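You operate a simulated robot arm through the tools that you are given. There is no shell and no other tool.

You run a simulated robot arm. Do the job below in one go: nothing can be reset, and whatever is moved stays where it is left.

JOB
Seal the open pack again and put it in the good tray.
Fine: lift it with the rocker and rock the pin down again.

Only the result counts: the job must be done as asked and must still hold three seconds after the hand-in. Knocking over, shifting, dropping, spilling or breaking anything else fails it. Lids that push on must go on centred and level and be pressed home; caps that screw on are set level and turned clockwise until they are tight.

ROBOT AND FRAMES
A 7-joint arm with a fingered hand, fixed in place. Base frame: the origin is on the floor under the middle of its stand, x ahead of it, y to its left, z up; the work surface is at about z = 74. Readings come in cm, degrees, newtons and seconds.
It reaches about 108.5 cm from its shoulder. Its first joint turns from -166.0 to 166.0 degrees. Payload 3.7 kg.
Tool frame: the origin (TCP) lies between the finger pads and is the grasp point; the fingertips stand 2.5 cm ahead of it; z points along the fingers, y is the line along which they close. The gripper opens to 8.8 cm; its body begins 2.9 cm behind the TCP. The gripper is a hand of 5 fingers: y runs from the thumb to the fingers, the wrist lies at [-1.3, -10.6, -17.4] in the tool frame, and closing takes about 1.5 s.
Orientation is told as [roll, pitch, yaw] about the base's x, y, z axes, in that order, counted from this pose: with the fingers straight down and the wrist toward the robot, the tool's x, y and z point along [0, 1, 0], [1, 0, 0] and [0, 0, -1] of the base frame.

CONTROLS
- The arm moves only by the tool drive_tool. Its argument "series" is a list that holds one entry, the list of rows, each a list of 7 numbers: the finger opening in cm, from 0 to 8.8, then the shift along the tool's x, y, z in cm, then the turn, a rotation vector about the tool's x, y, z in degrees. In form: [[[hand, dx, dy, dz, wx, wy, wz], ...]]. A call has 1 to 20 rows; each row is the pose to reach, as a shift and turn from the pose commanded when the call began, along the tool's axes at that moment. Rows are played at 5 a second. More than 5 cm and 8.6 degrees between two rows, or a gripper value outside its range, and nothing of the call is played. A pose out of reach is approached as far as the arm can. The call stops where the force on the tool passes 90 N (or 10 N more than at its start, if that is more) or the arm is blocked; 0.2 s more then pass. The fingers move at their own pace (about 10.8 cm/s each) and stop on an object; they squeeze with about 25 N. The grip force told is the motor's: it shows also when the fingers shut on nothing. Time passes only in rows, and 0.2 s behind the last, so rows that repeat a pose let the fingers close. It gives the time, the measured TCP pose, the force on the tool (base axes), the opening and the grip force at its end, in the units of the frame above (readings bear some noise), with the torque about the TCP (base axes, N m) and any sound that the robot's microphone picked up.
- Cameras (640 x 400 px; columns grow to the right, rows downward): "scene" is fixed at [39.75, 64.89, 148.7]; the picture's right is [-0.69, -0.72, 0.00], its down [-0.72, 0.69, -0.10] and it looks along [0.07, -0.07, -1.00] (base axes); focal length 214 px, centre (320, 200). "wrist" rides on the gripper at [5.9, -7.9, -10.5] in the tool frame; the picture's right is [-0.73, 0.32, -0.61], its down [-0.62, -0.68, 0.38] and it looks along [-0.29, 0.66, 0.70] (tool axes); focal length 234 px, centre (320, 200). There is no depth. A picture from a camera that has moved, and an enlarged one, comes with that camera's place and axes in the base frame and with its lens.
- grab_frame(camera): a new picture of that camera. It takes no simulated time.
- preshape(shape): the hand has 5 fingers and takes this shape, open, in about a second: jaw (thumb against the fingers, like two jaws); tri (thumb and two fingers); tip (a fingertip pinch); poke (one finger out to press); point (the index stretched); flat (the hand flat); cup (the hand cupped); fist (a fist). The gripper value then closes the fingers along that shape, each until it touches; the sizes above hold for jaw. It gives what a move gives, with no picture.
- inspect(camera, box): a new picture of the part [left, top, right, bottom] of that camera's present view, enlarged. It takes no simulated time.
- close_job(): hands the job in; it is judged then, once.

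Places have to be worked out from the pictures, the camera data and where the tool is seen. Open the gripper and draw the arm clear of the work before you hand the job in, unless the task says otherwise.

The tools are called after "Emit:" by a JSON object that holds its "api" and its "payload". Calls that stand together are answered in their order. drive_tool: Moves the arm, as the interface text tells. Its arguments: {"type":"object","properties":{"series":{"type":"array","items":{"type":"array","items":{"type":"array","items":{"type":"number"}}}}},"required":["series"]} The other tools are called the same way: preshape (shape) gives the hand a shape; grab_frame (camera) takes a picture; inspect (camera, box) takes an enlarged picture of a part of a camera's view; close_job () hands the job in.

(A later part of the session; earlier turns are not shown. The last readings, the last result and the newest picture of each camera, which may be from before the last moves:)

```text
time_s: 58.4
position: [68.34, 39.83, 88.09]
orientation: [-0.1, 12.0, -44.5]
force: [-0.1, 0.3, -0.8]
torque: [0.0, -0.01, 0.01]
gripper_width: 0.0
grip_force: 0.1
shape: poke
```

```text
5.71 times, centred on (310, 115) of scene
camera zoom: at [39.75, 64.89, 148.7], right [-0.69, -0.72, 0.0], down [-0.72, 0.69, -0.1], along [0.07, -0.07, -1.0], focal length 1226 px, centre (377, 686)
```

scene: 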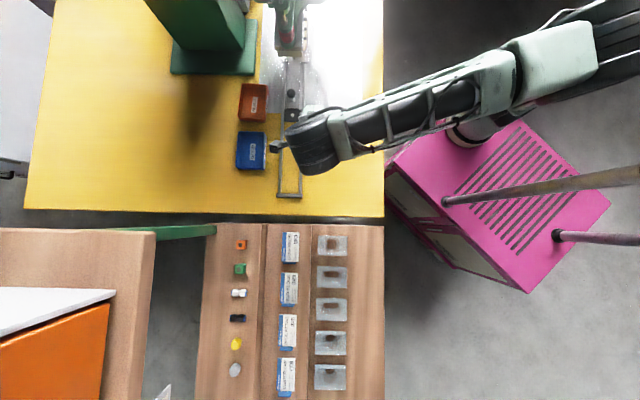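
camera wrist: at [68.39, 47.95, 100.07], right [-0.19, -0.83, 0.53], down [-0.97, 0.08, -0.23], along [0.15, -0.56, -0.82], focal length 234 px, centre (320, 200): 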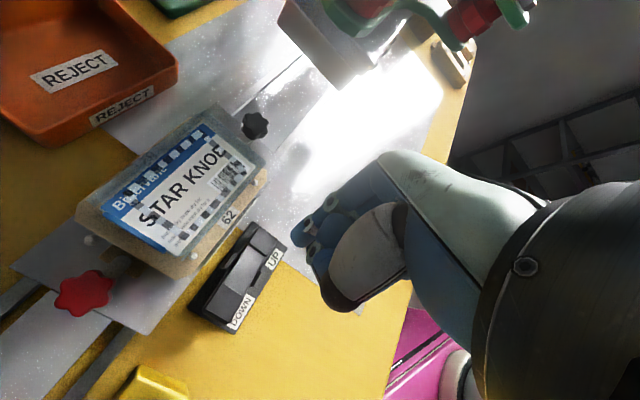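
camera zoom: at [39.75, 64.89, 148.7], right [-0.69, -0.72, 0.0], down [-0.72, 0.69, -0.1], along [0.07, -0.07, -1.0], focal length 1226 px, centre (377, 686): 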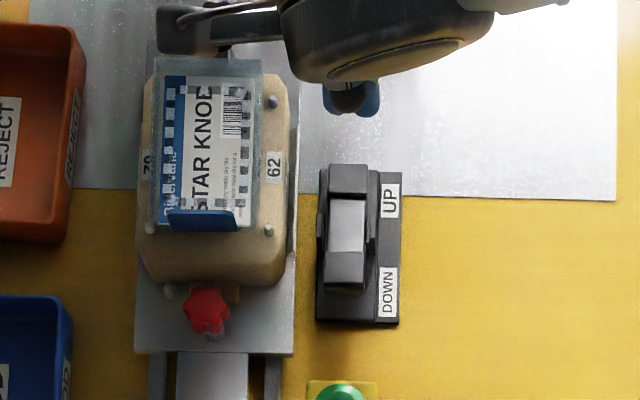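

The rocker stays UP and the pack is lifted out of the nest. I swing back to the handle side, upright and in line with the rails, to view the tab from the front and set a three-finger grip.

Emit:
{"api": "drive_tool", "payload": {"series": [[[8.8, 0.5, -2, -3, -2, 0, 0], [8.8, 2, -6, -2.5, -5, 0, 0], [8.8, 4, -10.5, -1, -8, 0, 0], [8.8, 5.5, -14.5, 1, -10, 0, 0], [8.8, 7, -18.5, 3.5, -12, 0, 0], [8.8, 8.6, -22, 5.5, -12, 0, 0], [8.8, 8.6, -22, 5.5, -12, 0, 0]]]}}

Emit:
{"api": "preshape", "payload": {"shape": "tri"}}

Emit:
{"api": "grab_frame", "payload": {"camera": "wrist"}}

Emit:
{"api": "inspect", "payload": {"camera": "wrist", "box": [290, 80, 418, 180]}}

Emit:
{"api": "inspect", "payload": {"camera": "scene", "box": [250, 80, 350, 200]}}

```text
refused: row 3 steps farther than a row can; nothing moved
```

```text
time_s: 59.3
position: [68.39, 39.88, 88.09]
orientation: [0.0, 12.0, -44.5]
force: [-0.6, -0.5, -0.2]
torque: [0.01, -0.01, -0.01]
gripper_width: 8.77
grip_force: 0.0
shape: tri
```

```text
taken
camera wrist: at [68.43, 47.92, 100.08], right [-0.19, -0.83, 0.53], down [-0.97, 0.08, -0.23], along [0.15, -0.56, -0.82], focal length 234 px, centre (320, 200)
```

wrist: 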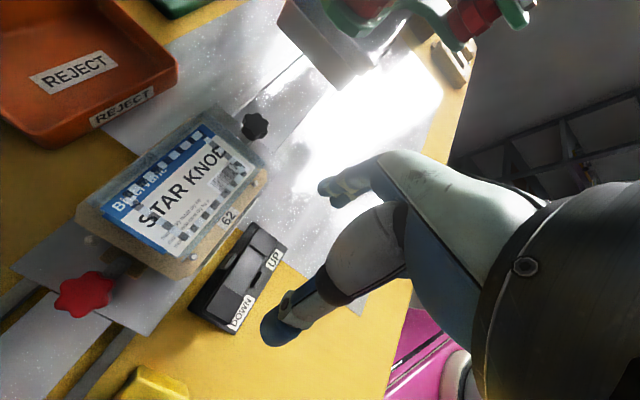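

```text
4.00 times, centred on (354, 130) of wrist
camera zoom: at [68.43, 47.92, 100.08], right [-0.19, -0.83, 0.53], down [-0.97, 0.08, -0.23], along [0.15, -0.56, -0.82], focal length 937 px, centre (184, 480)
```

zoom: 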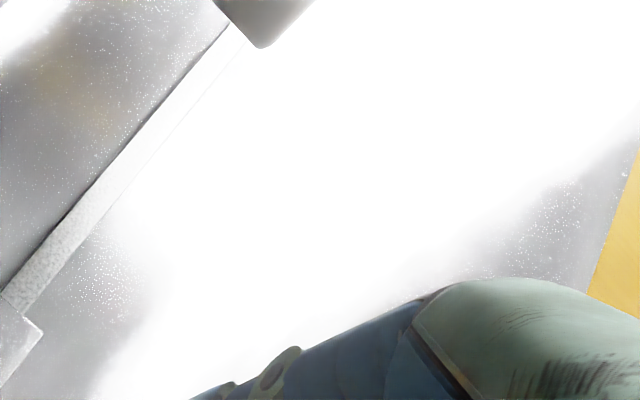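

```text
3.33 times, centred on (300, 140) of scene
camera zoom: at [39.75, 64.89, 148.7], right [-0.69, -0.72, 0.0], down [-0.72, 0.69, -0.1], along [0.07, -0.07, -1.0], focal length 715 px, centre (387, 400)
```

zoom: 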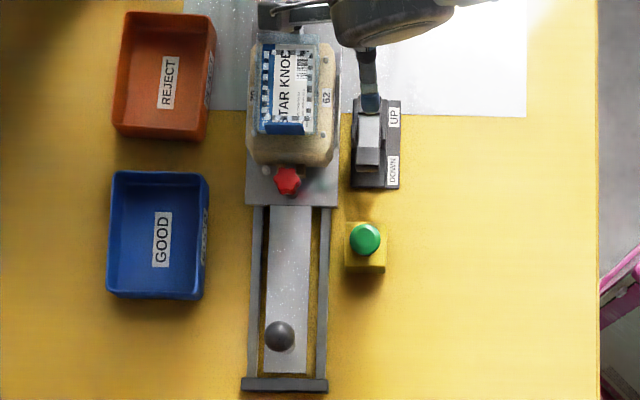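

The move was refused for too large a step (nothing moved), while the tri shape was taken harmlessly above the rocker. I redo the swing with smaller steps.

Emit:
{"api": "drive_tool", "payload": {"series": [[[8.8, 0.5, -1.5, -3, -2, 0, 0], [8.8, 1.5, -5, -3, -4, 0, 0], [8.8, 3, -9, -2, -6, 0, 0], [8.8, 4.5, -12.8, -0.5, -8, 0, 0], [8.8, 6, -16.3, 1.5, -10, 0, 0], [8.8, 7.3, -19.5, 3.5, -12, 0, 0], [8.8, 8.6, -22, 5.5, -12, 0, 0], [8.8, 8.6, -22, 5.5, -12, 0, 0]]]}}

Emit:
{"api": "grab_frame", "payload": {"camera": "wrist"}}

Emit:
{"api": "inspect", "payload": {"camera": "wrist", "box": [290, 80, 418, 180]}}

Emit:
{"api": "inspect", "payload": {"camera": "scene", "box": [250, 80, 350, 200]}}

```text
time_s: 61.1
position: [57.94, 62.17, 87.15]
orientation: [0.0, 0.0, -44.5]
force: [-0.5, 0.3, -0.4]
torque: [0.02, 0.01, -0.04]
gripper_width: 8.76
grip_force: 0.1
shape: tri
```

```text
taken
camera wrist: at [56.27, 71.87, 97.73], right [-0.28, -0.74, 0.61], down [-0.92, 0.03, -0.38], along [0.27, -0.67, -0.7], focal length 234 px, centre (320, 200)
```

wrist: 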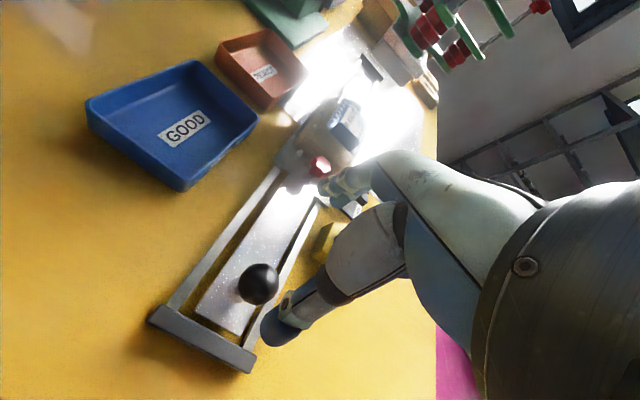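

```text
4.00 times, centred on (354, 130) of wrist
camera zoom: at [56.27, 71.87, 97.73], right [-0.28, -0.74, 0.61], down [-0.92, 0.03, -0.38], along [0.27, -0.67, -0.7], focal length 937 px, centre (184, 480)
```

zoom: 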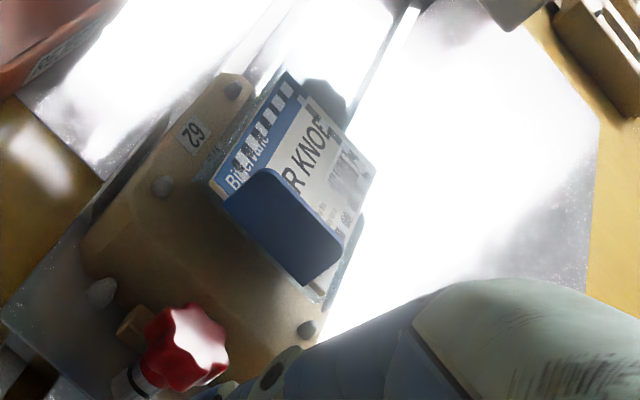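

```text
3.33 times, centred on (300, 140) of scene
camera zoom: at [39.75, 64.89, 148.7], right [-0.69, -0.72, 0.0], down [-0.72, 0.69, -0.1], along [0.07, -0.07, -1.0], focal length 715 px, centre (387, 400)
```

zoom: 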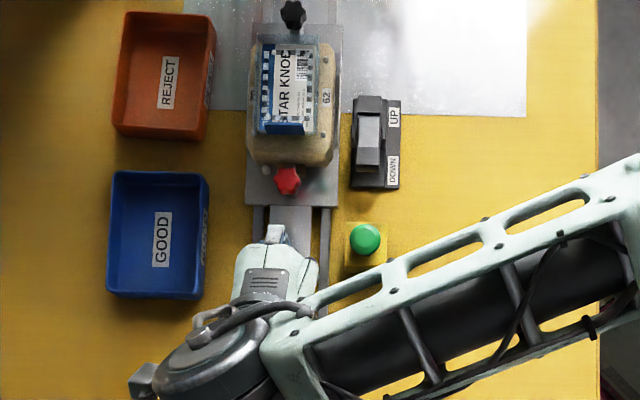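

The tab is now well fixed from three views: at about (70.9, 49.6), 4 cm wide, from z≈81 (card) to z≈83, square to the rails. I bring the three-finger grip over it at a safe height with a 5 cm opening.

Emit:
{"api": "drive_tool", "payload": {"series": [[[5, 0, 2, -2, 0, 0, 0], [5, 0, 6, -2, 0, 0, 0], [5, 0, 10, -2, 0, 0, 0], [5, 0.1, 14, -2, 0, 0, 0], [5, 0.1, 17, -2, 0, 0, 0], [5, 0.1, 18, -2, 0, 0, 0], [5, 0.1, 18, -2, 0, 0, 0]]]}}

Emit:
{"api": "grab_frame", "payload": {"camera": "wrist"}}

Emit:
{"api": "inspect", "payload": {"camera": "wrist", "box": [200, 180, 400, 330]}}

Emit:
{"api": "inspect", "payload": {"camera": "scene", "box": [260, 80, 340, 140]}}

```text
time_s: 62.7
position: [71.1, 49.43, 89.19]
orientation: [0.0, -0.1, -44.5]
force: [0.2, 0.4, -0.7]
torque: [-0.02, 0.03, -0.04]
gripper_width: 5.03
grip_force: 0.0
shape: tri
```

```text
taken
camera wrist: at [69.4, 59.11, 99.77], right [-0.28, -0.74, 0.61], down [-0.92, 0.03, -0.38], along [0.27, -0.67, -0.7], focal length 234 px, centre (320, 200)
```

wrist: 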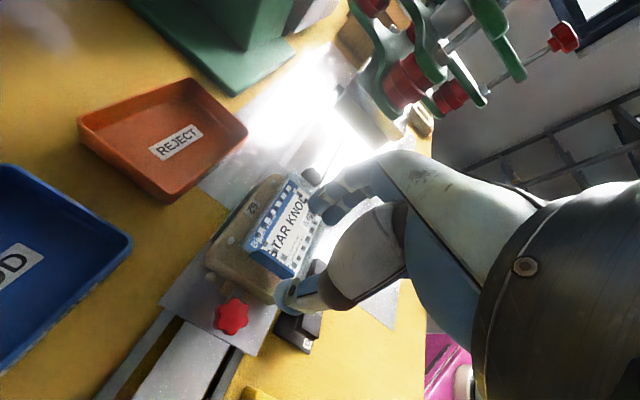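

```text
2.67 times, centred on (300, 255) of wrist
camera zoom: at [69.4, 59.11, 99.77], right [-0.28, -0.74, 0.61], down [-0.92, 0.03, -0.38], along [0.27, -0.67, -0.7], focal length 624 px, centre (373, 53)
```

zoom: 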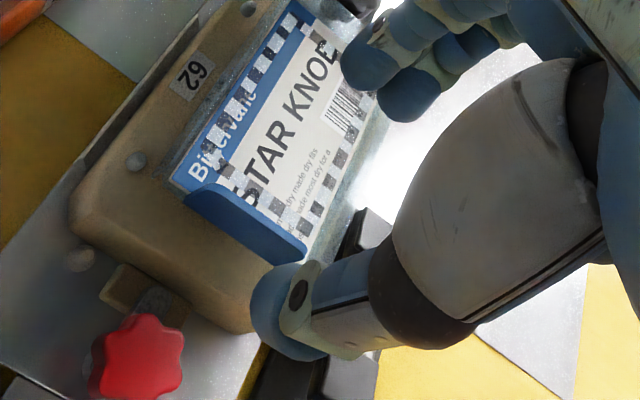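

```text
6.67 times, centred on (300, 110) of scene
camera zoom: at [39.75, 64.89, 148.7], right [-0.69, -0.72, 0.0], down [-0.72, 0.69, -0.1], along [0.07, -0.07, -1.0], focal length 1430 px, centre (453, 800)
```

zoom: 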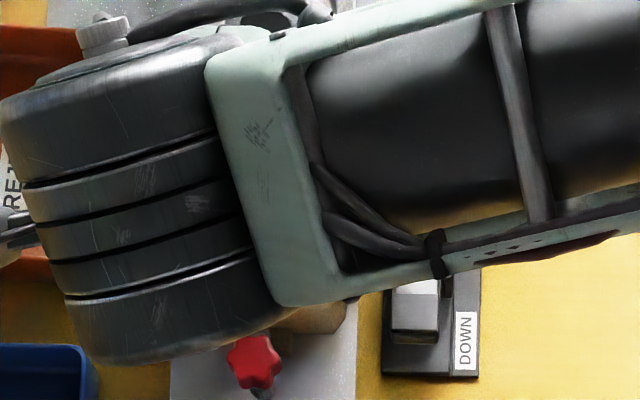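

The tab lies centred between thumb and the two fingers. I lower to just above the card level and check.

Emit:
{"api": "drive_tool", "payload": {"series": [[[5, 0, -0.1, 1.5, 0, 0, 0], [5, 0, -0.15, 3, 0, 0, 0], [5, 0, -0.15, 4, 0, 0, 0], [5, 0, -0.15, 4.6, 0, 0, 0], [5, 0, -0.15, 4.6, 0, 0, 0]]]}}

Emit:
{"api": "inspect", "payload": {"camera": "wrist", "box": [200, 160, 400, 320]}}

```text
time_s: 63.9
position: [70.94, 49.49, 84.79]
orientation: [0.0, 0.0, -44.4]
force: [-0.2, 0.0, 0.1]
torque: [-0.04, 0.01, 0.01]
gripper_width: 5.03
grip_force: 0.0
shape: tri
```

```text
2.50 times, centred on (300, 240) of wrist
camera zoom: at [69.26, 59.18, 95.38], right [-0.28, -0.74, 0.61], down [-0.92, 0.03, -0.38], along [0.27, -0.67, -0.7], focal length 585 px, centre (370, 100)
```

zoom: 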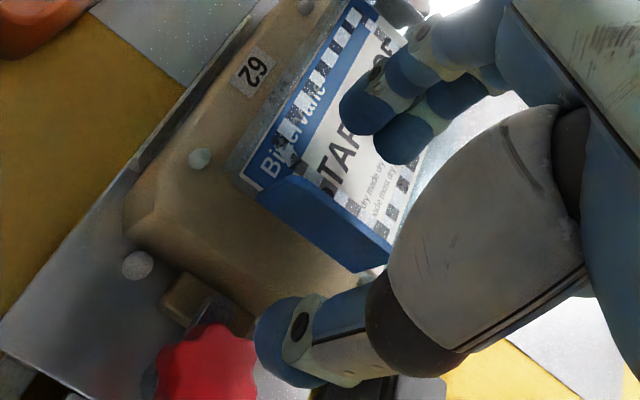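

Tab and fingers are aligned. I lower another 0.6 cm and close slowly in stages, watching for any vertical force.

Emit:
{"api": "drive_tool", "payload": {"series": [[[5, 0, 0, 0.3, 0, 0, 0], [5, 0, 0, 0.6, 0, 0, 0], [3.5, 0, 0, 0.6, 0, 0, 0], [2.5, 0, 0, 0.6, 0, 0, 0], [2.0, 0, 0, 0.6, 0, 0, 0], [2.0, 0, 0, 0.6, 0, 0, 0]]]}}

Emit:
{"api": "inspect", "payload": {"camera": "wrist", "box": [200, 160, 400, 320]}}

```text
time_s: 65.3
position: [71.07, 49.46, 84.14]
orientation: [-0.1, 0.1, -44.5]
force: [-0.8, -0.2, -0.2]
torque: [0.01, -0.02, 0.0]
gripper_width: 2.06
grip_force: 0.0
shape: tri
```

```text
2.50 times, centred on (300, 240) of wrist
camera zoom: at [69.34, 59.17, 94.7], right [-0.28, -0.74, 0.61], down [-0.92, 0.03, -0.38], along [0.27, -0.67, -0.7], focal length 585 px, centre (370, 100)
```

zoom: 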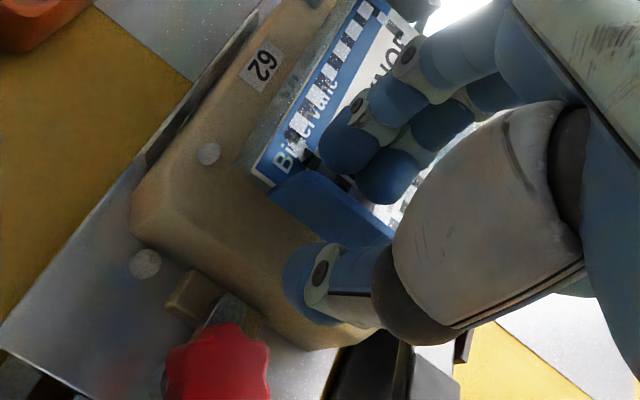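

The fingers sit just inside the tab and the thumb outside with no stray force. I close fully on the tab.

Emit:
{"api": "drive_tool", "payload": {"series": [[[1.2, 0, 0, 0, 0, 0, 0], [0.6, 0, 0, 0, 0, 0, 0], [0, 0, 0, 0, 0, 0, 0], [0, 0, 0, 0, 0, 0, 0], [0, 0, 0, 0, 0, 0, 0], [0, 0, 0, 0, 0, 0, 0]]]}}

Emit:
{"api": "inspect", "payload": {"camera": "wrist", "box": [200, 160, 400, 320]}}

```text
time_s: 66.7
position: [70.96, 49.55, 84.19]
orientation: [0.0, 0.0, -44.4]
force: [-0.2, 0.0, -0.3]
torque: [0.0, 0.01, 0.0]
gripper_width: 0.03
grip_force: 24.7
shape: tri
```

```text
2.50 times, centred on (300, 240) of wrist
camera zoom: at [69.34, 59.17, 94.7], right [-0.28, -0.74, 0.61], down [-0.92, 0.03, -0.38], along [0.27, -0.67, -0.7], focal length 585 px, centre (370, 100)
```

zoom: 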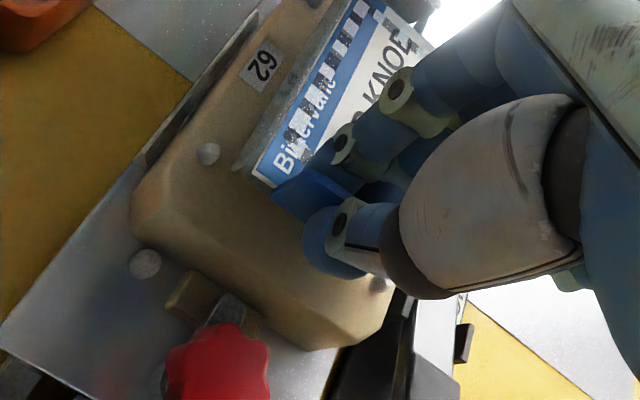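

The fingers pinch the tab between them. I lift slowly by 1.5 cm to see whether the pack follows.

Emit:
{"api": "drive_tool", "payload": {"series": [[[0, 0, 0, -0.3, 0, 0, 0], [0, 0, 0, -0.7, 0, 0, 0], [0, 0, 0, -1.1, 0, 0, 0], [0, 0, 0, -1.5, 0, 0, 0], [0, 0, 0, -1.5, 0, 0, 0]]]}}

Emit:
{"api": "inspect", "payload": {"camera": "wrist", "box": [200, 120, 400, 280]}}

Emit:
{"api": "grab_frame", "payload": {"camera": "wrist"}}

```text
time_s: 67.9
position: [71.05, 49.49, 85.71]
orientation: [0.0, 0.1, -44.5]
force: [-0.5, 0.1, -1.3]
torque: [0.03, 0.02, 0.03]
gripper_width: 0.03
grip_force: 25.3
shape: tri
```

```text
2.50 times, centred on (300, 200) of wrist
camera zoom: at [69.42, 59.15, 96.28], right [-0.28, -0.74, 0.61], down [-0.92, 0.03, -0.38], along [0.27, -0.67, -0.7], focal length 585 px, centre (370, 200)
```

zoom: 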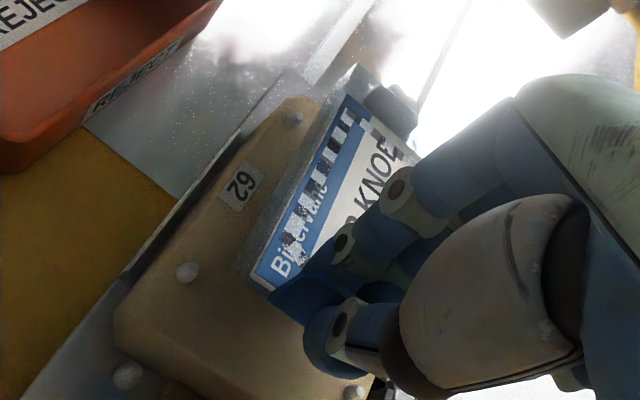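

```text
taken
camera wrist: at [69.42, 59.15, 96.28], right [-0.28, -0.74, 0.61], down [-0.92, 0.03, -0.38], along [0.27, -0.67, -0.7], focal length 234 px, centre (320, 200)
```

wrist: 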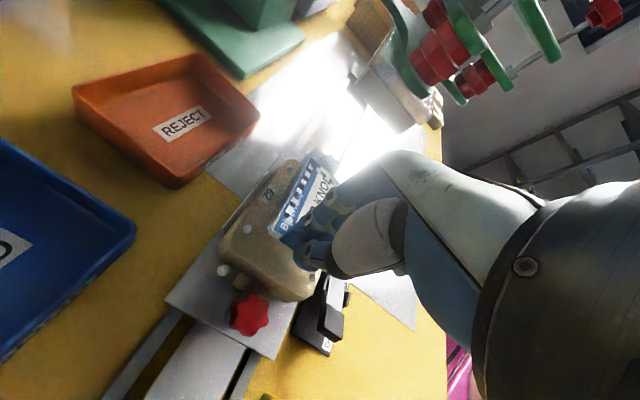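

The pack comes up with the hand (about 1 N of weight). I lift it on by 7 cm, straight up out of the nest.

Emit:
{"api": "drive_tool", "payload": {"series": [[[0, 0, 0, -0.8, 0, 0, 0], [0, 0, 0, -1.8, 0, 0, 0], [0, 0, 0, -3, 0, 0, 0], [0, 0, 0, -4.2, 0, 0, 0], [0, 0, 0, -5.5, 0, 0, 0], [0, 0, 0, -7, 0, 0, 0], [0, 0, 0, -7, 0, 0, 0]]]}}

Emit:
{"api": "grab_frame", "payload": {"camera": "wrist"}}

Emit:
{"api": "inspect", "payload": {"camera": "wrist", "box": [180, 100, 400, 270]}}

Emit:
{"api": "grab_frame", "payload": {"camera": "scene"}}

```text
time_s: 69.5
position: [70.93, 49.52, 92.73]
orientation: [0.0, 0.1, -44.5]
force: [-0.1, 0.2, -0.7]
torque: [0.02, 0.0, 0.0]
gripper_width: 0.0
grip_force: 25.4
shape: tri
```

```text
taken
camera wrist: at [69.31, 59.26, 103.35], right [-0.28, -0.74, 0.61], down [-0.92, 0.03, -0.38], along [0.27, -0.67, -0.7], focal length 234 px, centre (320, 200)
```

wrist: 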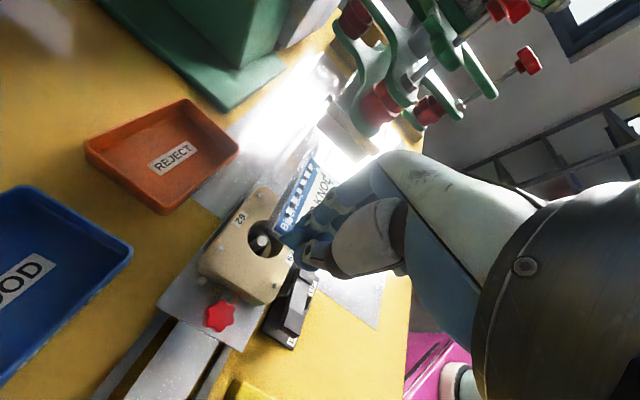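

```text
2.35 times, centred on (290, 185) of wrist
camera zoom: at [69.31, 59.26, 103.35], right [-0.28, -0.74, 0.61], down [-0.92, 0.03, -0.38], along [0.27, -0.67, -0.7], focal length 551 px, centre (391, 235)
```

zoom: 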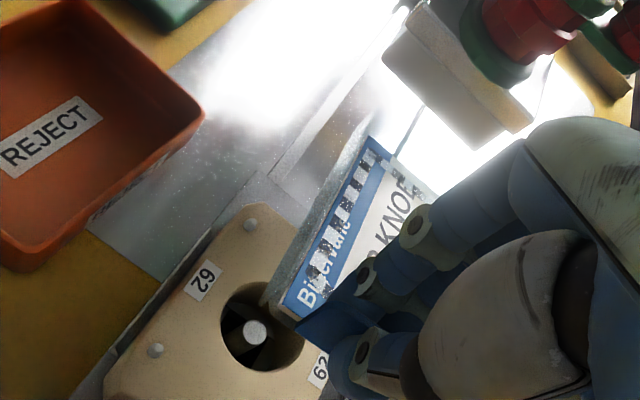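

```text
taken
```

scene: 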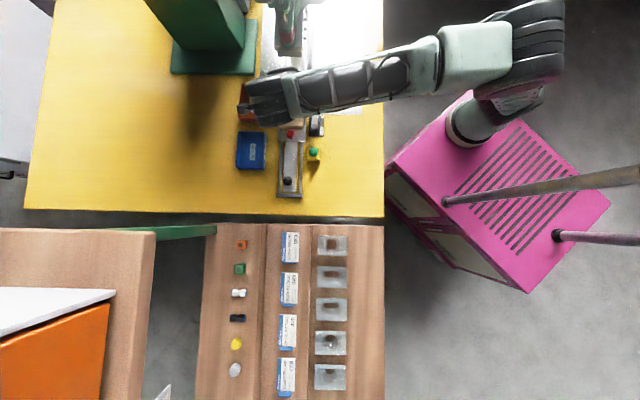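

The pack is held level and free; the nest shows the raised pin. I back off along the rail at this height to get a clear view of the GOOD tray.

Emit:
{"api": "drive_tool", "payload": {"series": [[[0, 0, -1.5, -0.5, 0, 0, 0], [0, 0, -3.5, -1, 0, 0, 0], [0, 0, -5.5, -1, 0, 0, 0], [0, 0, -7.5, -1, 0, 0, 0], [0, 0, -9.5, -1, 0, 0, 0], [0, 0, -11.5, -1, 0, 0, 0], [0, 0, -13, -1, 0, 0, 0], [0, 0, -13, -1, 0, 0, 0]]]}}

Emit:
{"api": "grab_frame", "payload": {"camera": "wrist"}}

Emit:
{"api": "inspect", "payload": {"camera": "scene", "box": [220, 120, 320, 200]}}

```text
time_s: 71.3
position: [61.63, 58.53, 93.5]
orientation: [0.0, -0.1, -44.5]
force: [-0.6, -0.1, -0.3]
torque: [0.02, 0.01, -0.02]
gripper_width: 0.0
grip_force: 24.6
shape: tri
```

```text
taken
camera wrist: at [59.95, 68.26, 104.15], right [-0.28, -0.74, 0.61], down [-0.92, 0.03, -0.38], along [0.27, -0.67, -0.7], focal length 234 px, centre (320, 200)
```

wrist: 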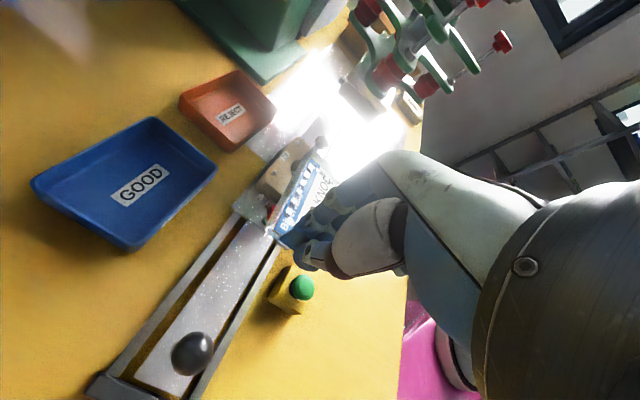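

```text
5.00 times, centred on (270, 160) of scene
camera zoom: at [39.75, 64.89, 148.7], right [-0.69, -0.72, 0.0], down [-0.72, 0.69, -0.1], along [0.07, -0.07, -1.0], focal length 1072 px, centre (570, 400)
```

zoom: 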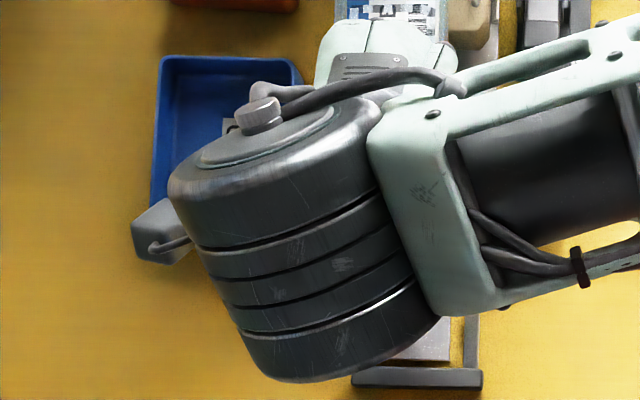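

The GOOD tray is clearly in view. I zoom in to measure its rim and floor.

Emit:
{"api": "inspect", "payload": {"camera": "wrist", "box": [20, 105, 230, 255]}}

Emit:
{"api": "inspect", "payload": {"camera": "wrist", "box": [250, 110, 400, 280]}}

```text
2.67 times, centred on (125, 180) of wrist
camera zoom: at [59.95, 68.26, 104.15], right [-0.28, -0.74, 0.61], down [-0.92, 0.03, -0.38], along [0.27, -0.67, -0.7], focal length 624 px, centre (840, 253)
```

zoom: 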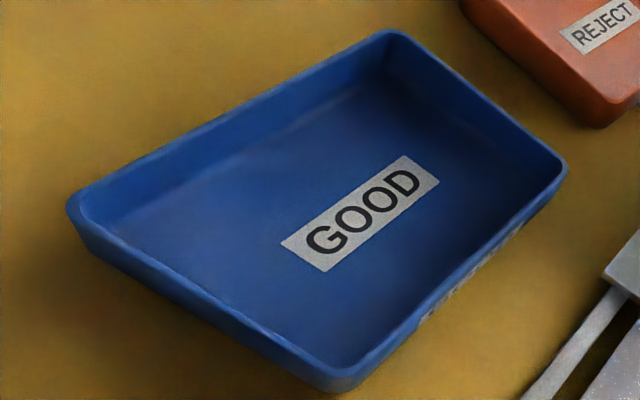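

```text
2.35 times, centred on (325, 195) of wrist
camera zoom: at [59.95, 68.26, 104.15], right [-0.28, -0.74, 0.61], down [-0.92, 0.03, -0.38], along [0.27, -0.67, -0.7], focal length 551 px, centre (308, 212)
```

zoom: 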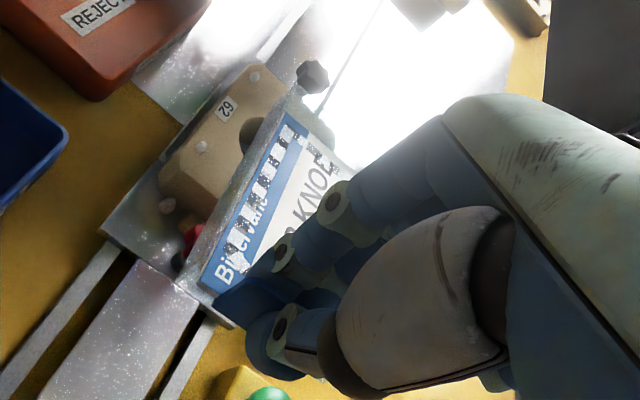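

The tray's rim rectangle comes out at about 11.8 × 8.5 cm centred on (73.8, 65.5), rim z≈78. Now I zoom on the held pack to measure its exact size and attitude in the hand.

Emit:
{"api": "inspect", "payload": {"camera": "wrist", "box": [260, 125, 356, 245]}}

Emit:
{"api": "inspect", "payload": {"camera": "scene", "box": [280, 100, 328, 135]}}

```text
3.33 times, centred on (308, 185) of wrist
camera zoom: at [59.95, 68.26, 104.15], right [-0.28, -0.74, 0.61], down [-0.92, 0.03, -0.38], along [0.27, -0.67, -0.7], focal length 781 px, centre (360, 250)
```

zoom: 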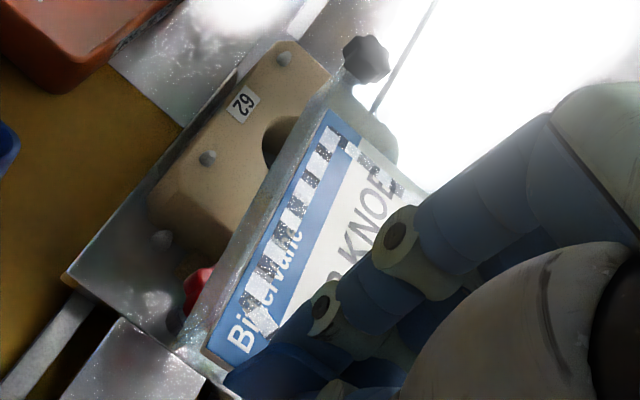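

```text
11.43 times, centred on (304, 118) of scene
camera zoom: at [39.75, 64.89, 148.7], right [-0.69, -0.72, 0.0], down [-0.72, 0.69, -0.1], along [0.07, -0.07, -1.0], focal length 2451 px, centre (503, 1143)
```

zoom: 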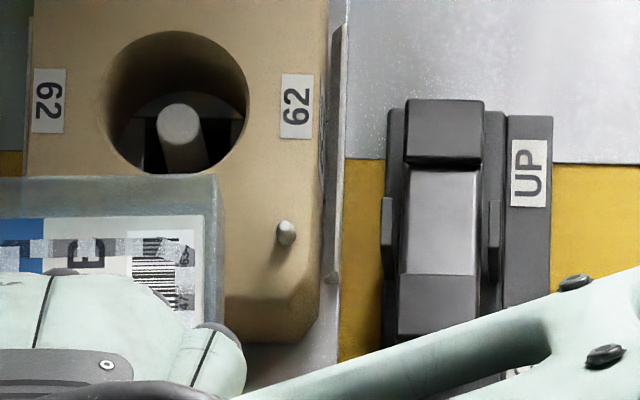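

The pack is held firmly, near level, yawed about 2° off the tray axis, with its centre 5 cm ahead of the TCP. I carry it sideways over the GOOD tray at this height, turning 2° to align.

Emit:
{"api": "drive_tool", "payload": {"series": [[[0, 1.5, -0.2, 0, 0, 0, 0.3], [0, 3.5, -0.4, 0, 0, 0, 0.6], [0, 5.5, -0.6, 0, 0, 0, 0.9], [0, 7.5, -0.9, 0, 0, 0, 1.2], [0, 9.5, -1.1, 0, 0, 0, 1.5], [0, 11.5, -1.3, 0, 0, 0, 1.8], [0, 13, -1.45, 0, 0, 0, 2], [0, 13.45, -1.45, 0, 0, 0, 2], [0, 13.45, -1.45, 0, 0, 0, 2]]]}}

Emit:
{"api": "grab_frame", "payload": {"camera": "wrist"}}

Emit:
{"api": "inspect", "payload": {"camera": "scene", "box": [210, 100, 310, 190]}}

```text
time_s: 73.3
position: [67.03, 63.82, 91.33]
orientation: [0.0, 0.1, -46.4]
force: [0.2, 0.3, -0.7]
torque: [0.01, 0.0, 0.0]
gripper_width: 0.0
grip_force: 24.8
shape: tri
out of reach, approached as far as the arm can: row 4, 5, 6, 7, 8, 9
```

```text
taken
camera wrist: at [65.66, 73.55, 101.98], right [-0.3, -0.73, 0.61], down [-0.92, 0.06, -0.38], along [0.24, -0.68, -0.7], focal length 234 px, centre (320, 200)
```

wrist: 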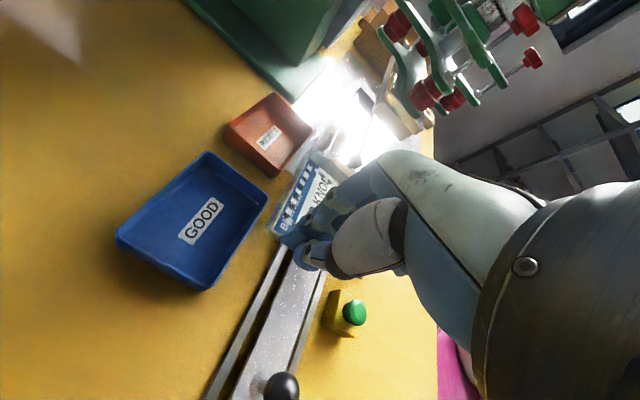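

```text
4.44 times, centred on (260, 145) of scene
camera zoom: at [39.75, 64.89, 148.7], right [-0.69, -0.72, 0.0], down [-0.72, 0.69, -0.1], along [0.07, -0.07, -1.0], focal length 953 px, centre (587, 444)
```

zoom: 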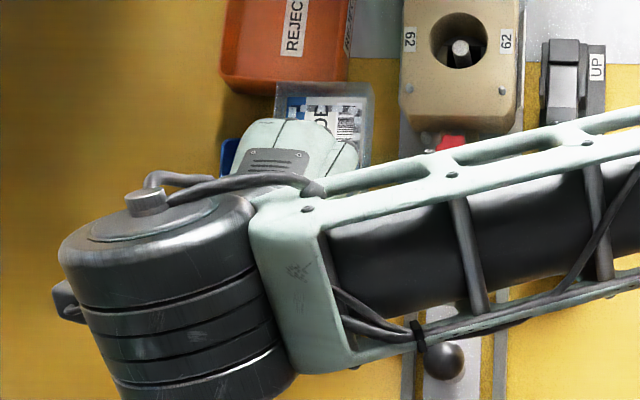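

The arm hit its reach limit about 6 cm short of the target, so I look at the whole arm to judge how to gain reach.

Emit:
{"api": "grab_frame", "payload": {"camera": "scene"}}

Emit:
{"api": "inspect", "payload": {"camera": "wrist", "box": [100, 130, 340, 300]}}

```text
taken
```

scene: 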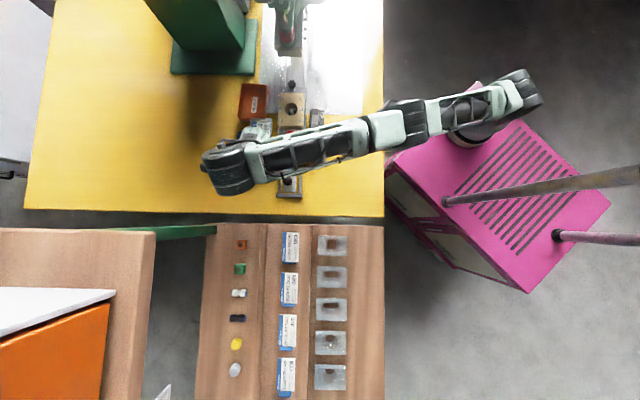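

```text
2.35 times, centred on (220, 215) of wrist
camera zoom: at [65.66, 73.55, 101.98], right [-0.3, -0.73, 0.61], down [-0.92, 0.06, -0.38], along [0.24, -0.68, -0.7], focal length 551 px, centre (555, 165)
```

zoom: 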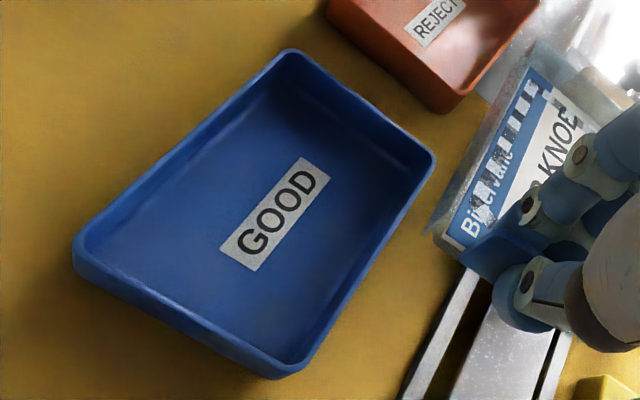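

The arm is at full stretch; leaning the wrist back toward the robot (about the pack's long axis) will win the missing centimetres. First I back off a little to a surely reachable pose and read where it lands.

Emit:
{"api": "drive_tool", "payload": {"series": [[[0, -2, 0, 0.7, 0, 0, 0], [0, -4, 0, 1.4, 0, 0, 0], [0, -6, 0, 2, 0, 0, 0], [0, -6, 0, 2, 0, 0, 0]]]}}

Emit:
{"api": "grab_frame", "payload": {"camera": "wrist"}}

```text
time_s: 74.3
position: [62.73, 59.72, 89.75]
orientation: [0.0, -0.1, -46.4]
force: [0.2, 0.2, -1.6]
torque: [0.01, -0.01, 0.0]
gripper_width: 0.0
grip_force: 25.1
shape: tri
```

```text
taken
camera wrist: at [61.38, 69.49, 100.3], right [-0.3, -0.73, 0.61], down [-0.92, 0.06, -0.38], along [0.24, -0.68, -0.7], focal length 234 px, centre (320, 200)
```

wrist: 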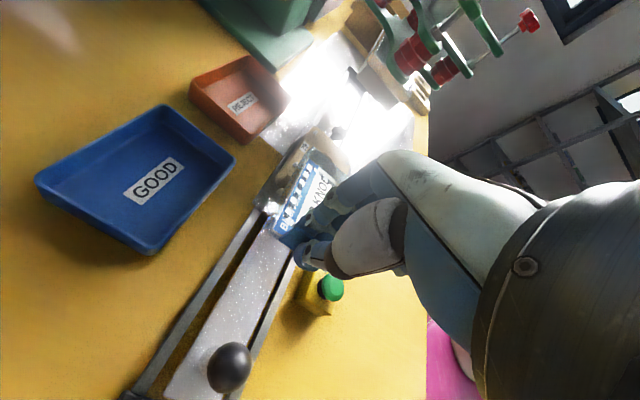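

The shift was measured from the reached pose. Now I lean the hand 20° back toward the robot while carrying the pack across to hover over the GOOD tray.

Emit:
{"api": "drive_tool", "payload": {"series": [[[0, 1.5, -0.3, 0, 0, 4, 0], [0, 3.3, -0.6, 0, 0, 8, 0], [0, 5.1, -0.9, 0, 0, 12, 0], [0, 6.9, -1.2, 0.4, 0, 16, 0], [0, 8.7, -1.5, 0.8, 0, 20, 0], [0, 10, -1.7, 1.1, 0, 20, 0], [0, 10.7, -1.8, 1.1, 0, 20, 0], [0, 10.7, -1.8, 1.1, 0, 20, 0]]]}}

Emit:
{"api": "grab_frame", "payload": {"camera": "wrist"}}

Emit:
{"api": "inspect", "payload": {"camera": "scene", "box": [200, 90, 320, 200]}}

```text
time_s: 76.1
position: [69.28, 68.66, 88.59]
orientation: [20.0, 0.1, -46.4]
force: [0.4, -0.3, -1.0]
torque: [0.03, 0.01, 0.04]
gripper_width: 0.0
grip_force: 24.8
shape: tri
```

```text
taken
camera wrist: at [65.05, 75.65, 100.51], right [-0.42, -0.85, 0.32], down [-0.8, 0.18, -0.57], along [0.43, -0.5, -0.75], focal length 234 px, centre (320, 200)
```

wrist: 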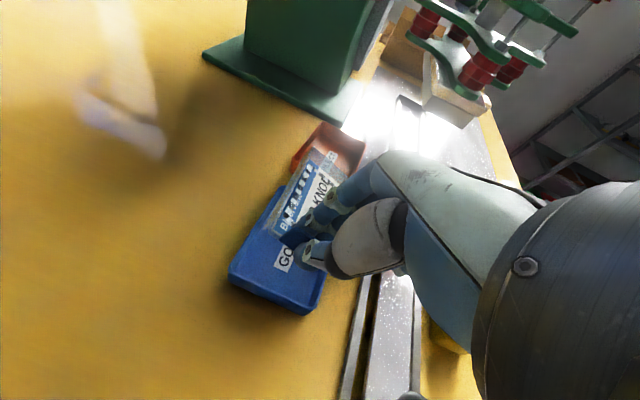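

```text
3.64 times, centred on (260, 145) of scene
camera zoom: at [39.75, 64.89, 148.7], right [-0.69, -0.72, 0.0], down [-0.72, 0.69, -0.1], along [0.07, -0.07, -1.0], focal length 780 px, centre (538, 400)
```

zoom: 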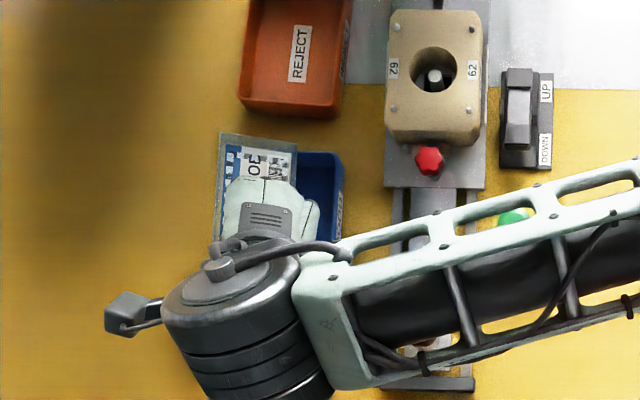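

The target was reached with the lean. I zoom in to compare the pack's position with the tray below it.

Emit:
{"api": "inspect", "payload": {"camera": "wrist", "box": [210, 110, 402, 330]}}

Emit:
{"api": "inspect", "payload": {"camera": "scene", "box": [250, 115, 314, 165]}}

```text
1.82 times, centred on (306, 220) of wrist
camera zoom: at [65.05, 75.65, 100.51], right [-0.42, -0.85, 0.32], down [-0.8, 0.18, -0.57], along [0.43, -0.5, -0.75], focal length 426 px, centre (346, 164)
```

zoom: 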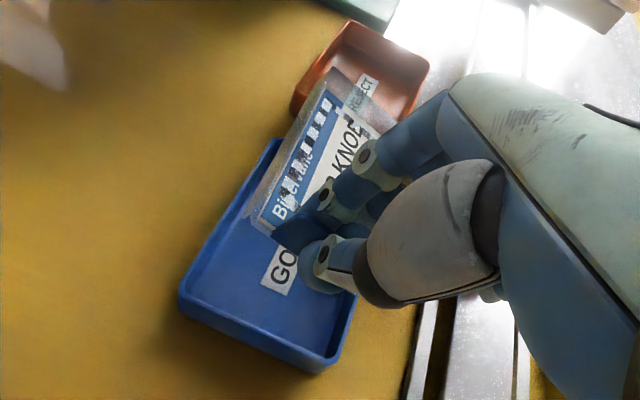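

```text
8.00 times, centred on (282, 140) of scene
camera zoom: at [39.75, 64.89, 148.7], right [-0.69, -0.72, 0.0], down [-0.72, 0.69, -0.1], along [0.07, -0.07, -1.0], focal length 1716 px, centre (624, 680)
```

zoom: 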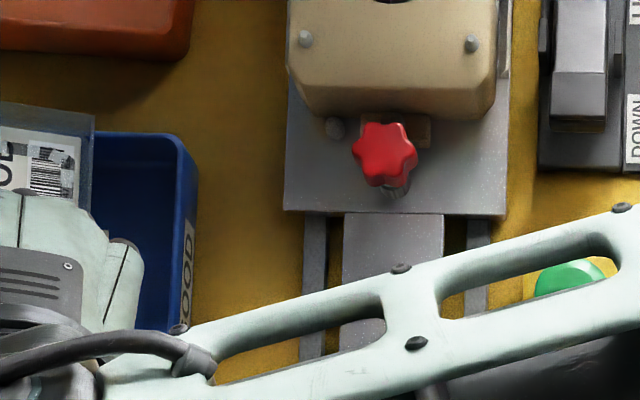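

The pack centre predicts at (73.6, 65.8) and the tray centre at (73.75, 65.65), so they match within 0.2 cm. I lower to about z = 84.5, then reduce the lean to 14°, which also brings the pack flatter.

Emit:
{"api": "drive_tool", "payload": {"series": [[[0, -0.35, 0.05, 0.96, 0, 0, 0], [0, -0.7, 0.1, 1.93, 0, 0, 0], [0, -1.05, 0.15, 2.89, 0, 0, 0], [0, -1.4, 0.2, 3.85, 0, 0, 0], [0, -1.4, 0.2, 3.85, 0, -3, 0], [0, -1.4, 0.2, 3.85, 0, -6, 0], [0, -1.4, 0.2, 3.85, 0, -6, 0]]]}}

Emit:
{"api": "grab_frame", "payload": {"camera": "wrist"}}

Emit:
{"api": "inspect", "payload": {"camera": "wrist", "box": [200, 110, 392, 310]}}

Emit:
{"api": "inspect", "payload": {"camera": "scene", "box": [230, 110, 310, 170]}}

```text
time_s: 77.7
position: [69.43, 68.34, 84.48]
orientation: [14.0, -0.1, -46.5]
force: [-0.3, 0.4, 0.2]
torque: [-0.01, 0.03, -0.02]
gripper_width: 0.0
grip_force: 25.1
shape: tri
```

```text
taken
camera wrist: at [66.06, 76.21, 96.21], right [-0.39, -0.82, 0.41], down [-0.84, 0.14, -0.52], along [0.37, -0.55, -0.75], focal length 234 px, centre (320, 200)
```

wrist: 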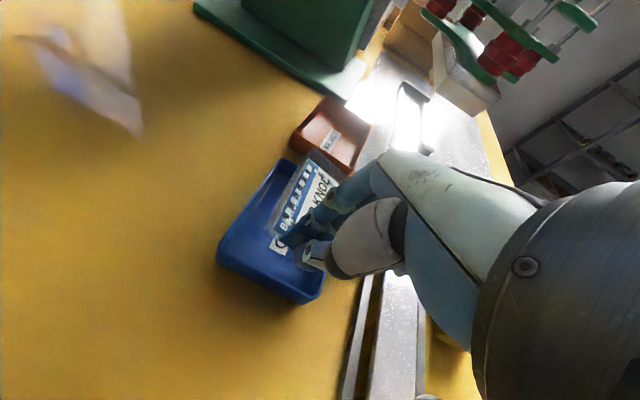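

```text
2.00 times, centred on (296, 210) of wrist
camera zoom: at [66.06, 76.21, 96.21], right [-0.39, -0.82, 0.41], down [-0.84, 0.14, -0.52], along [0.37, -0.55, -0.75], focal length 468 px, centre (368, 180)
```

zoom: 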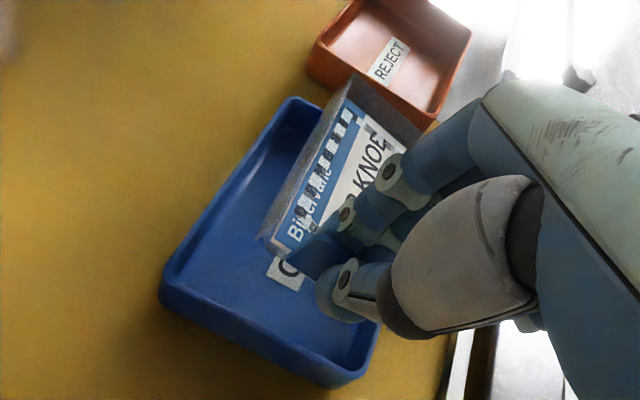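

```text
6.67 times, centred on (270, 140) of scene
camera zoom: at [39.75, 64.89, 148.7], right [-0.69, -0.72, 0.0], down [-0.72, 0.69, -0.1], along [0.07, -0.07, -1.0], focal length 1430 px, centre (653, 600)
```

zoom: 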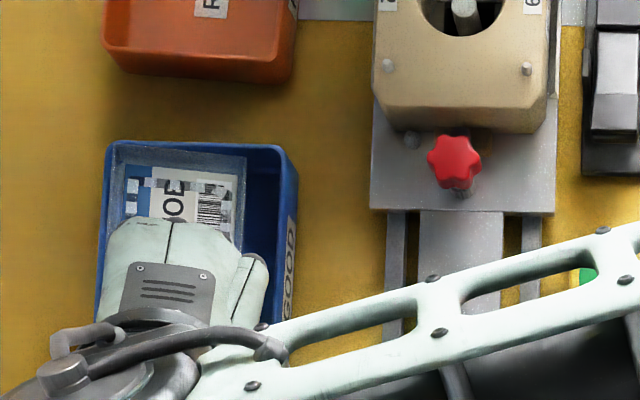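

The pack is inside the tray outline with its far edge about 0.5 cm from the wall, slightly toward the near side. I shift 0.3 cm outward and lower 2 cm in small steps, watching for contact.

Emit:
{"api": "drive_tool", "payload": {"series": [[[0, 0.15, 0, 0.55, 0, 0, 0], [0, 0.05, 0, 1.0, 0, 0, 0], [0, -0.07, 0, 1.5, 0, 0, 0], [0, -0.2, 0, 2.0, 0, 0, 0], [0, -0.2, 0, 2.0, 0, 0, 0]]]}}

Emit:
{"api": "inspect", "payload": {"camera": "wrist", "box": [200, 110, 392, 310]}}

Emit:
{"api": "inspect", "payload": {"camera": "scene", "box": [230, 110, 310, 170]}}

```text
time_s: 78.9
position: [69.46, 68.71, 82.55]
orientation: [14.1, -0.1, -46.4]
force: [0.5, -1.0, -2.0]
torque: [0.04, 0.02, 0.04]
gripper_width: 0.03
grip_force: 24.7
shape: tri
```

```text
2.00 times, centred on (296, 210) of wrist
camera zoom: at [66.3, 76.51, 94.21], right [-0.39, -0.82, 0.41], down [-0.84, 0.14, -0.52], along [0.37, -0.55, -0.75], focal length 468 px, centre (368, 180)
```

zoom: 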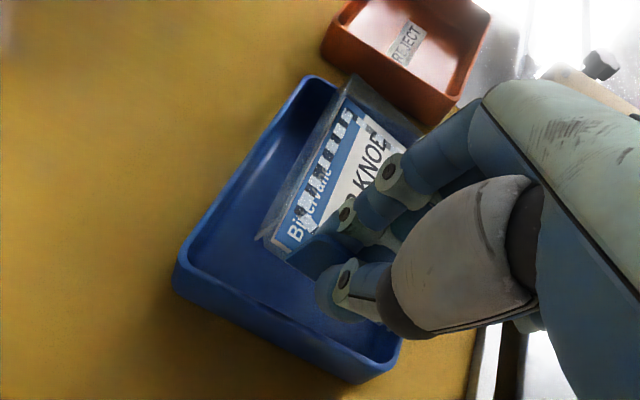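

```text
6.67 times, centred on (270, 140) of scene
camera zoom: at [39.75, 64.89, 148.7], right [-0.69, -0.72, 0.0], down [-0.72, 0.69, -0.1], along [0.07, -0.07, -1.0], focal length 1430 px, centre (653, 600)
```

zoom: 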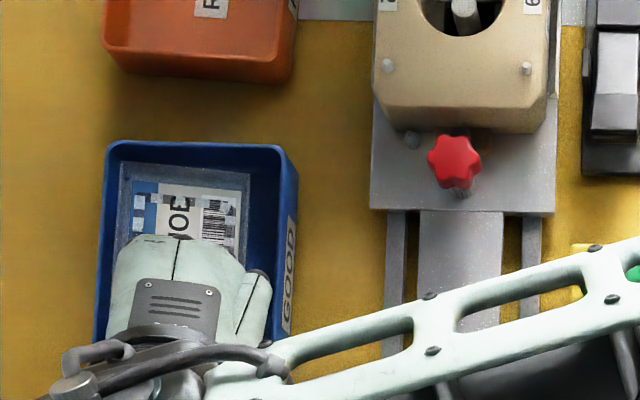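

The pack is well inside the tray walls on the far side; it needs about 0.3 cm more clearance from the near wall. I shift forward and continue down in small steps until the pocket touches.

Emit:
{"api": "drive_tool", "payload": {"series": [[[0, 0, 0.3, 0, 0, 0, 0], [0, -0.1, 0.3, 0.39, 0, 0, 0], [0, -0.2, 0.3, 0.78, 0, 0, 0], [0, -0.28, 0.3, 1.17, 0, 0, 0], [0, -0.28, 0.3, 1.17, 0, 0, 0]]]}}

Emit:
{"api": "inspect", "payload": {"camera": "wrist", "box": [200, 110, 392, 310]}}

Emit:
{"api": "inspect", "payload": {"camera": "scene", "box": [230, 110, 310, 170]}}

```text
time_s: 80.1
position: [69.5, 68.31, 81.34]
orientation: [14.0, 0.1, -46.5]
force: [-0.7, 0.4, -0.2]
torque: [0.01, 0.02, 0.03]
gripper_width: 0.01
grip_force: 25.3
shape: tri
```

```text
2.00 times, centred on (296, 210) of wrist
camera zoom: at [66.35, 76.26, 93.0], right [-0.39, -0.82, 0.41], down [-0.84, 0.14, -0.52], along [0.37, -0.55, -0.75], focal length 468 px, centre (368, 180)
```

zoom: 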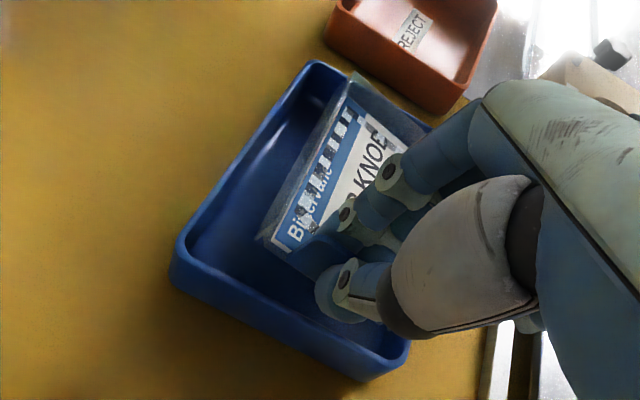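

```text
6.67 times, centred on (270, 140) of scene
camera zoom: at [39.75, 64.89, 148.7], right [-0.69, -0.72, 0.0], down [-0.72, 0.69, -0.1], along [0.07, -0.07, -1.0], focal length 1430 px, centre (653, 600)
```

zoom: 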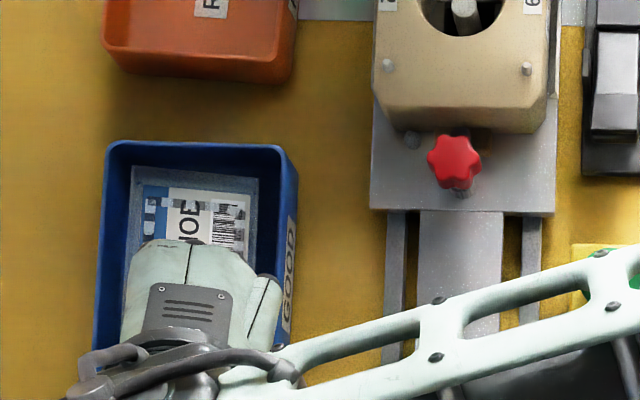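

Still no contact, and the pack lies well within the walls on all sides. I go down another 0.4 cm with a touch more forward shift.

Emit:
{"api": "drive_tool", "payload": {"series": [[[0, -0.05, 0.2, 0.2, 0, 0, 0], [0, -0.1, 0.2, 0.4, 0, 0, 0], [0, -0.1, 0.2, 0.4, 0, 0, 0]]]}}

Emit:
{"api": "inspect", "payload": {"camera": "wrist", "box": [230, 150, 390, 310]}}

```text
time_s: 80.9
position: [69.82, 68.31, 80.95]
orientation: [14.0, 0.0, -46.5]
force: [0.0, 0.7, 1.8]
torque: [0.0, -0.02, 0.04]
gripper_width: 0.02
grip_force: 25.1
shape: tri
```

```text
2.50 times, centred on (310, 230) of wrist
camera zoom: at [66.5, 76.14, 92.63], right [-0.39, -0.82, 0.41], down [-0.84, 0.14, -0.52], along [0.37, -0.55, -0.75], focal length 585 px, centre (345, 125)
```

zoom: 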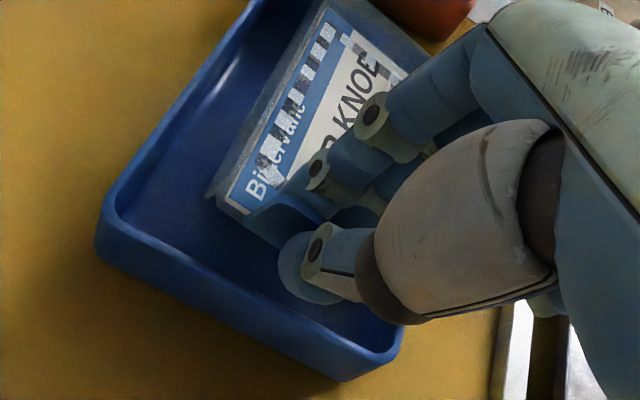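

A light upward force of about 2 N shows the pack touching down inside the tray. I open the fingers gradually to let it settle.

Emit:
{"api": "drive_tool", "payload": {"series": [[[0.4, 0, 0, 0, 0, 0, 0], [0.8, 0, 0, 0, 0, 0, 0], [1.4, 0, 0, 0, 0, 0, 0], [2.2, 0, 0, 0, 0, 0, 0], [3, 0, 0, 0, 0, 0, 0], [3, 0, 0, 0, 0, 0, 0], [3, 0, 0, 0, 0, 0, 0]]]}}

Emit:
{"api": "inspect", "payload": {"camera": "wrist", "box": [200, 110, 392, 310]}}

Emit:
{"api": "inspect", "payload": {"camera": "scene", "box": [230, 110, 310, 170]}}

```text
time_s: 82.5
position: [69.81, 68.31, 80.87]
orientation: [14.0, 0.0, -46.5]
force: [-0.5, -0.4, 0.0]
torque: [-0.03, 0.01, 0.02]
gripper_width: 2.96
grip_force: 0.0
shape: tri
```

```text
2.00 times, centred on (296, 210) of wrist
camera zoom: at [66.52, 76.14, 92.62], right [-0.39, -0.82, 0.41], down [-0.84, 0.14, -0.52], along [0.37, -0.55, -0.75], focal length 468 px, centre (368, 180)
```

zoom: 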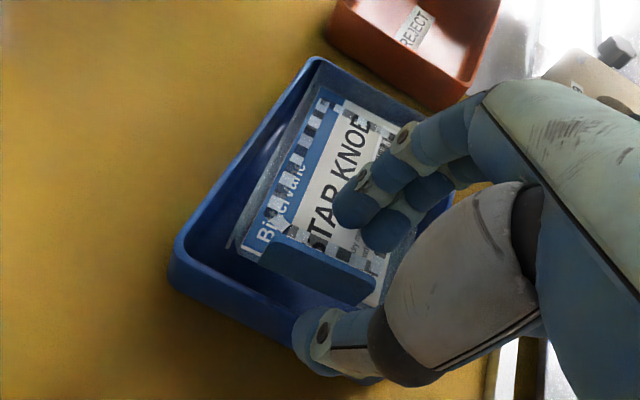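

```text
6.67 times, centred on (270, 140) of scene
camera zoom: at [39.75, 64.89, 148.7], right [-0.69, -0.72, 0.0], down [-0.72, 0.69, -0.1], along [0.07, -0.07, -1.0], focal length 1430 px, centre (653, 600)
```

zoom: 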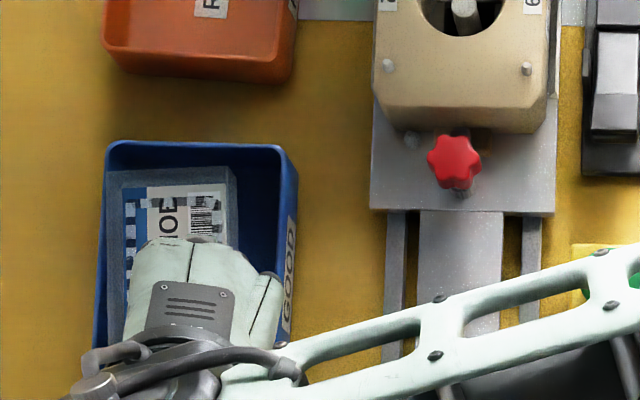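

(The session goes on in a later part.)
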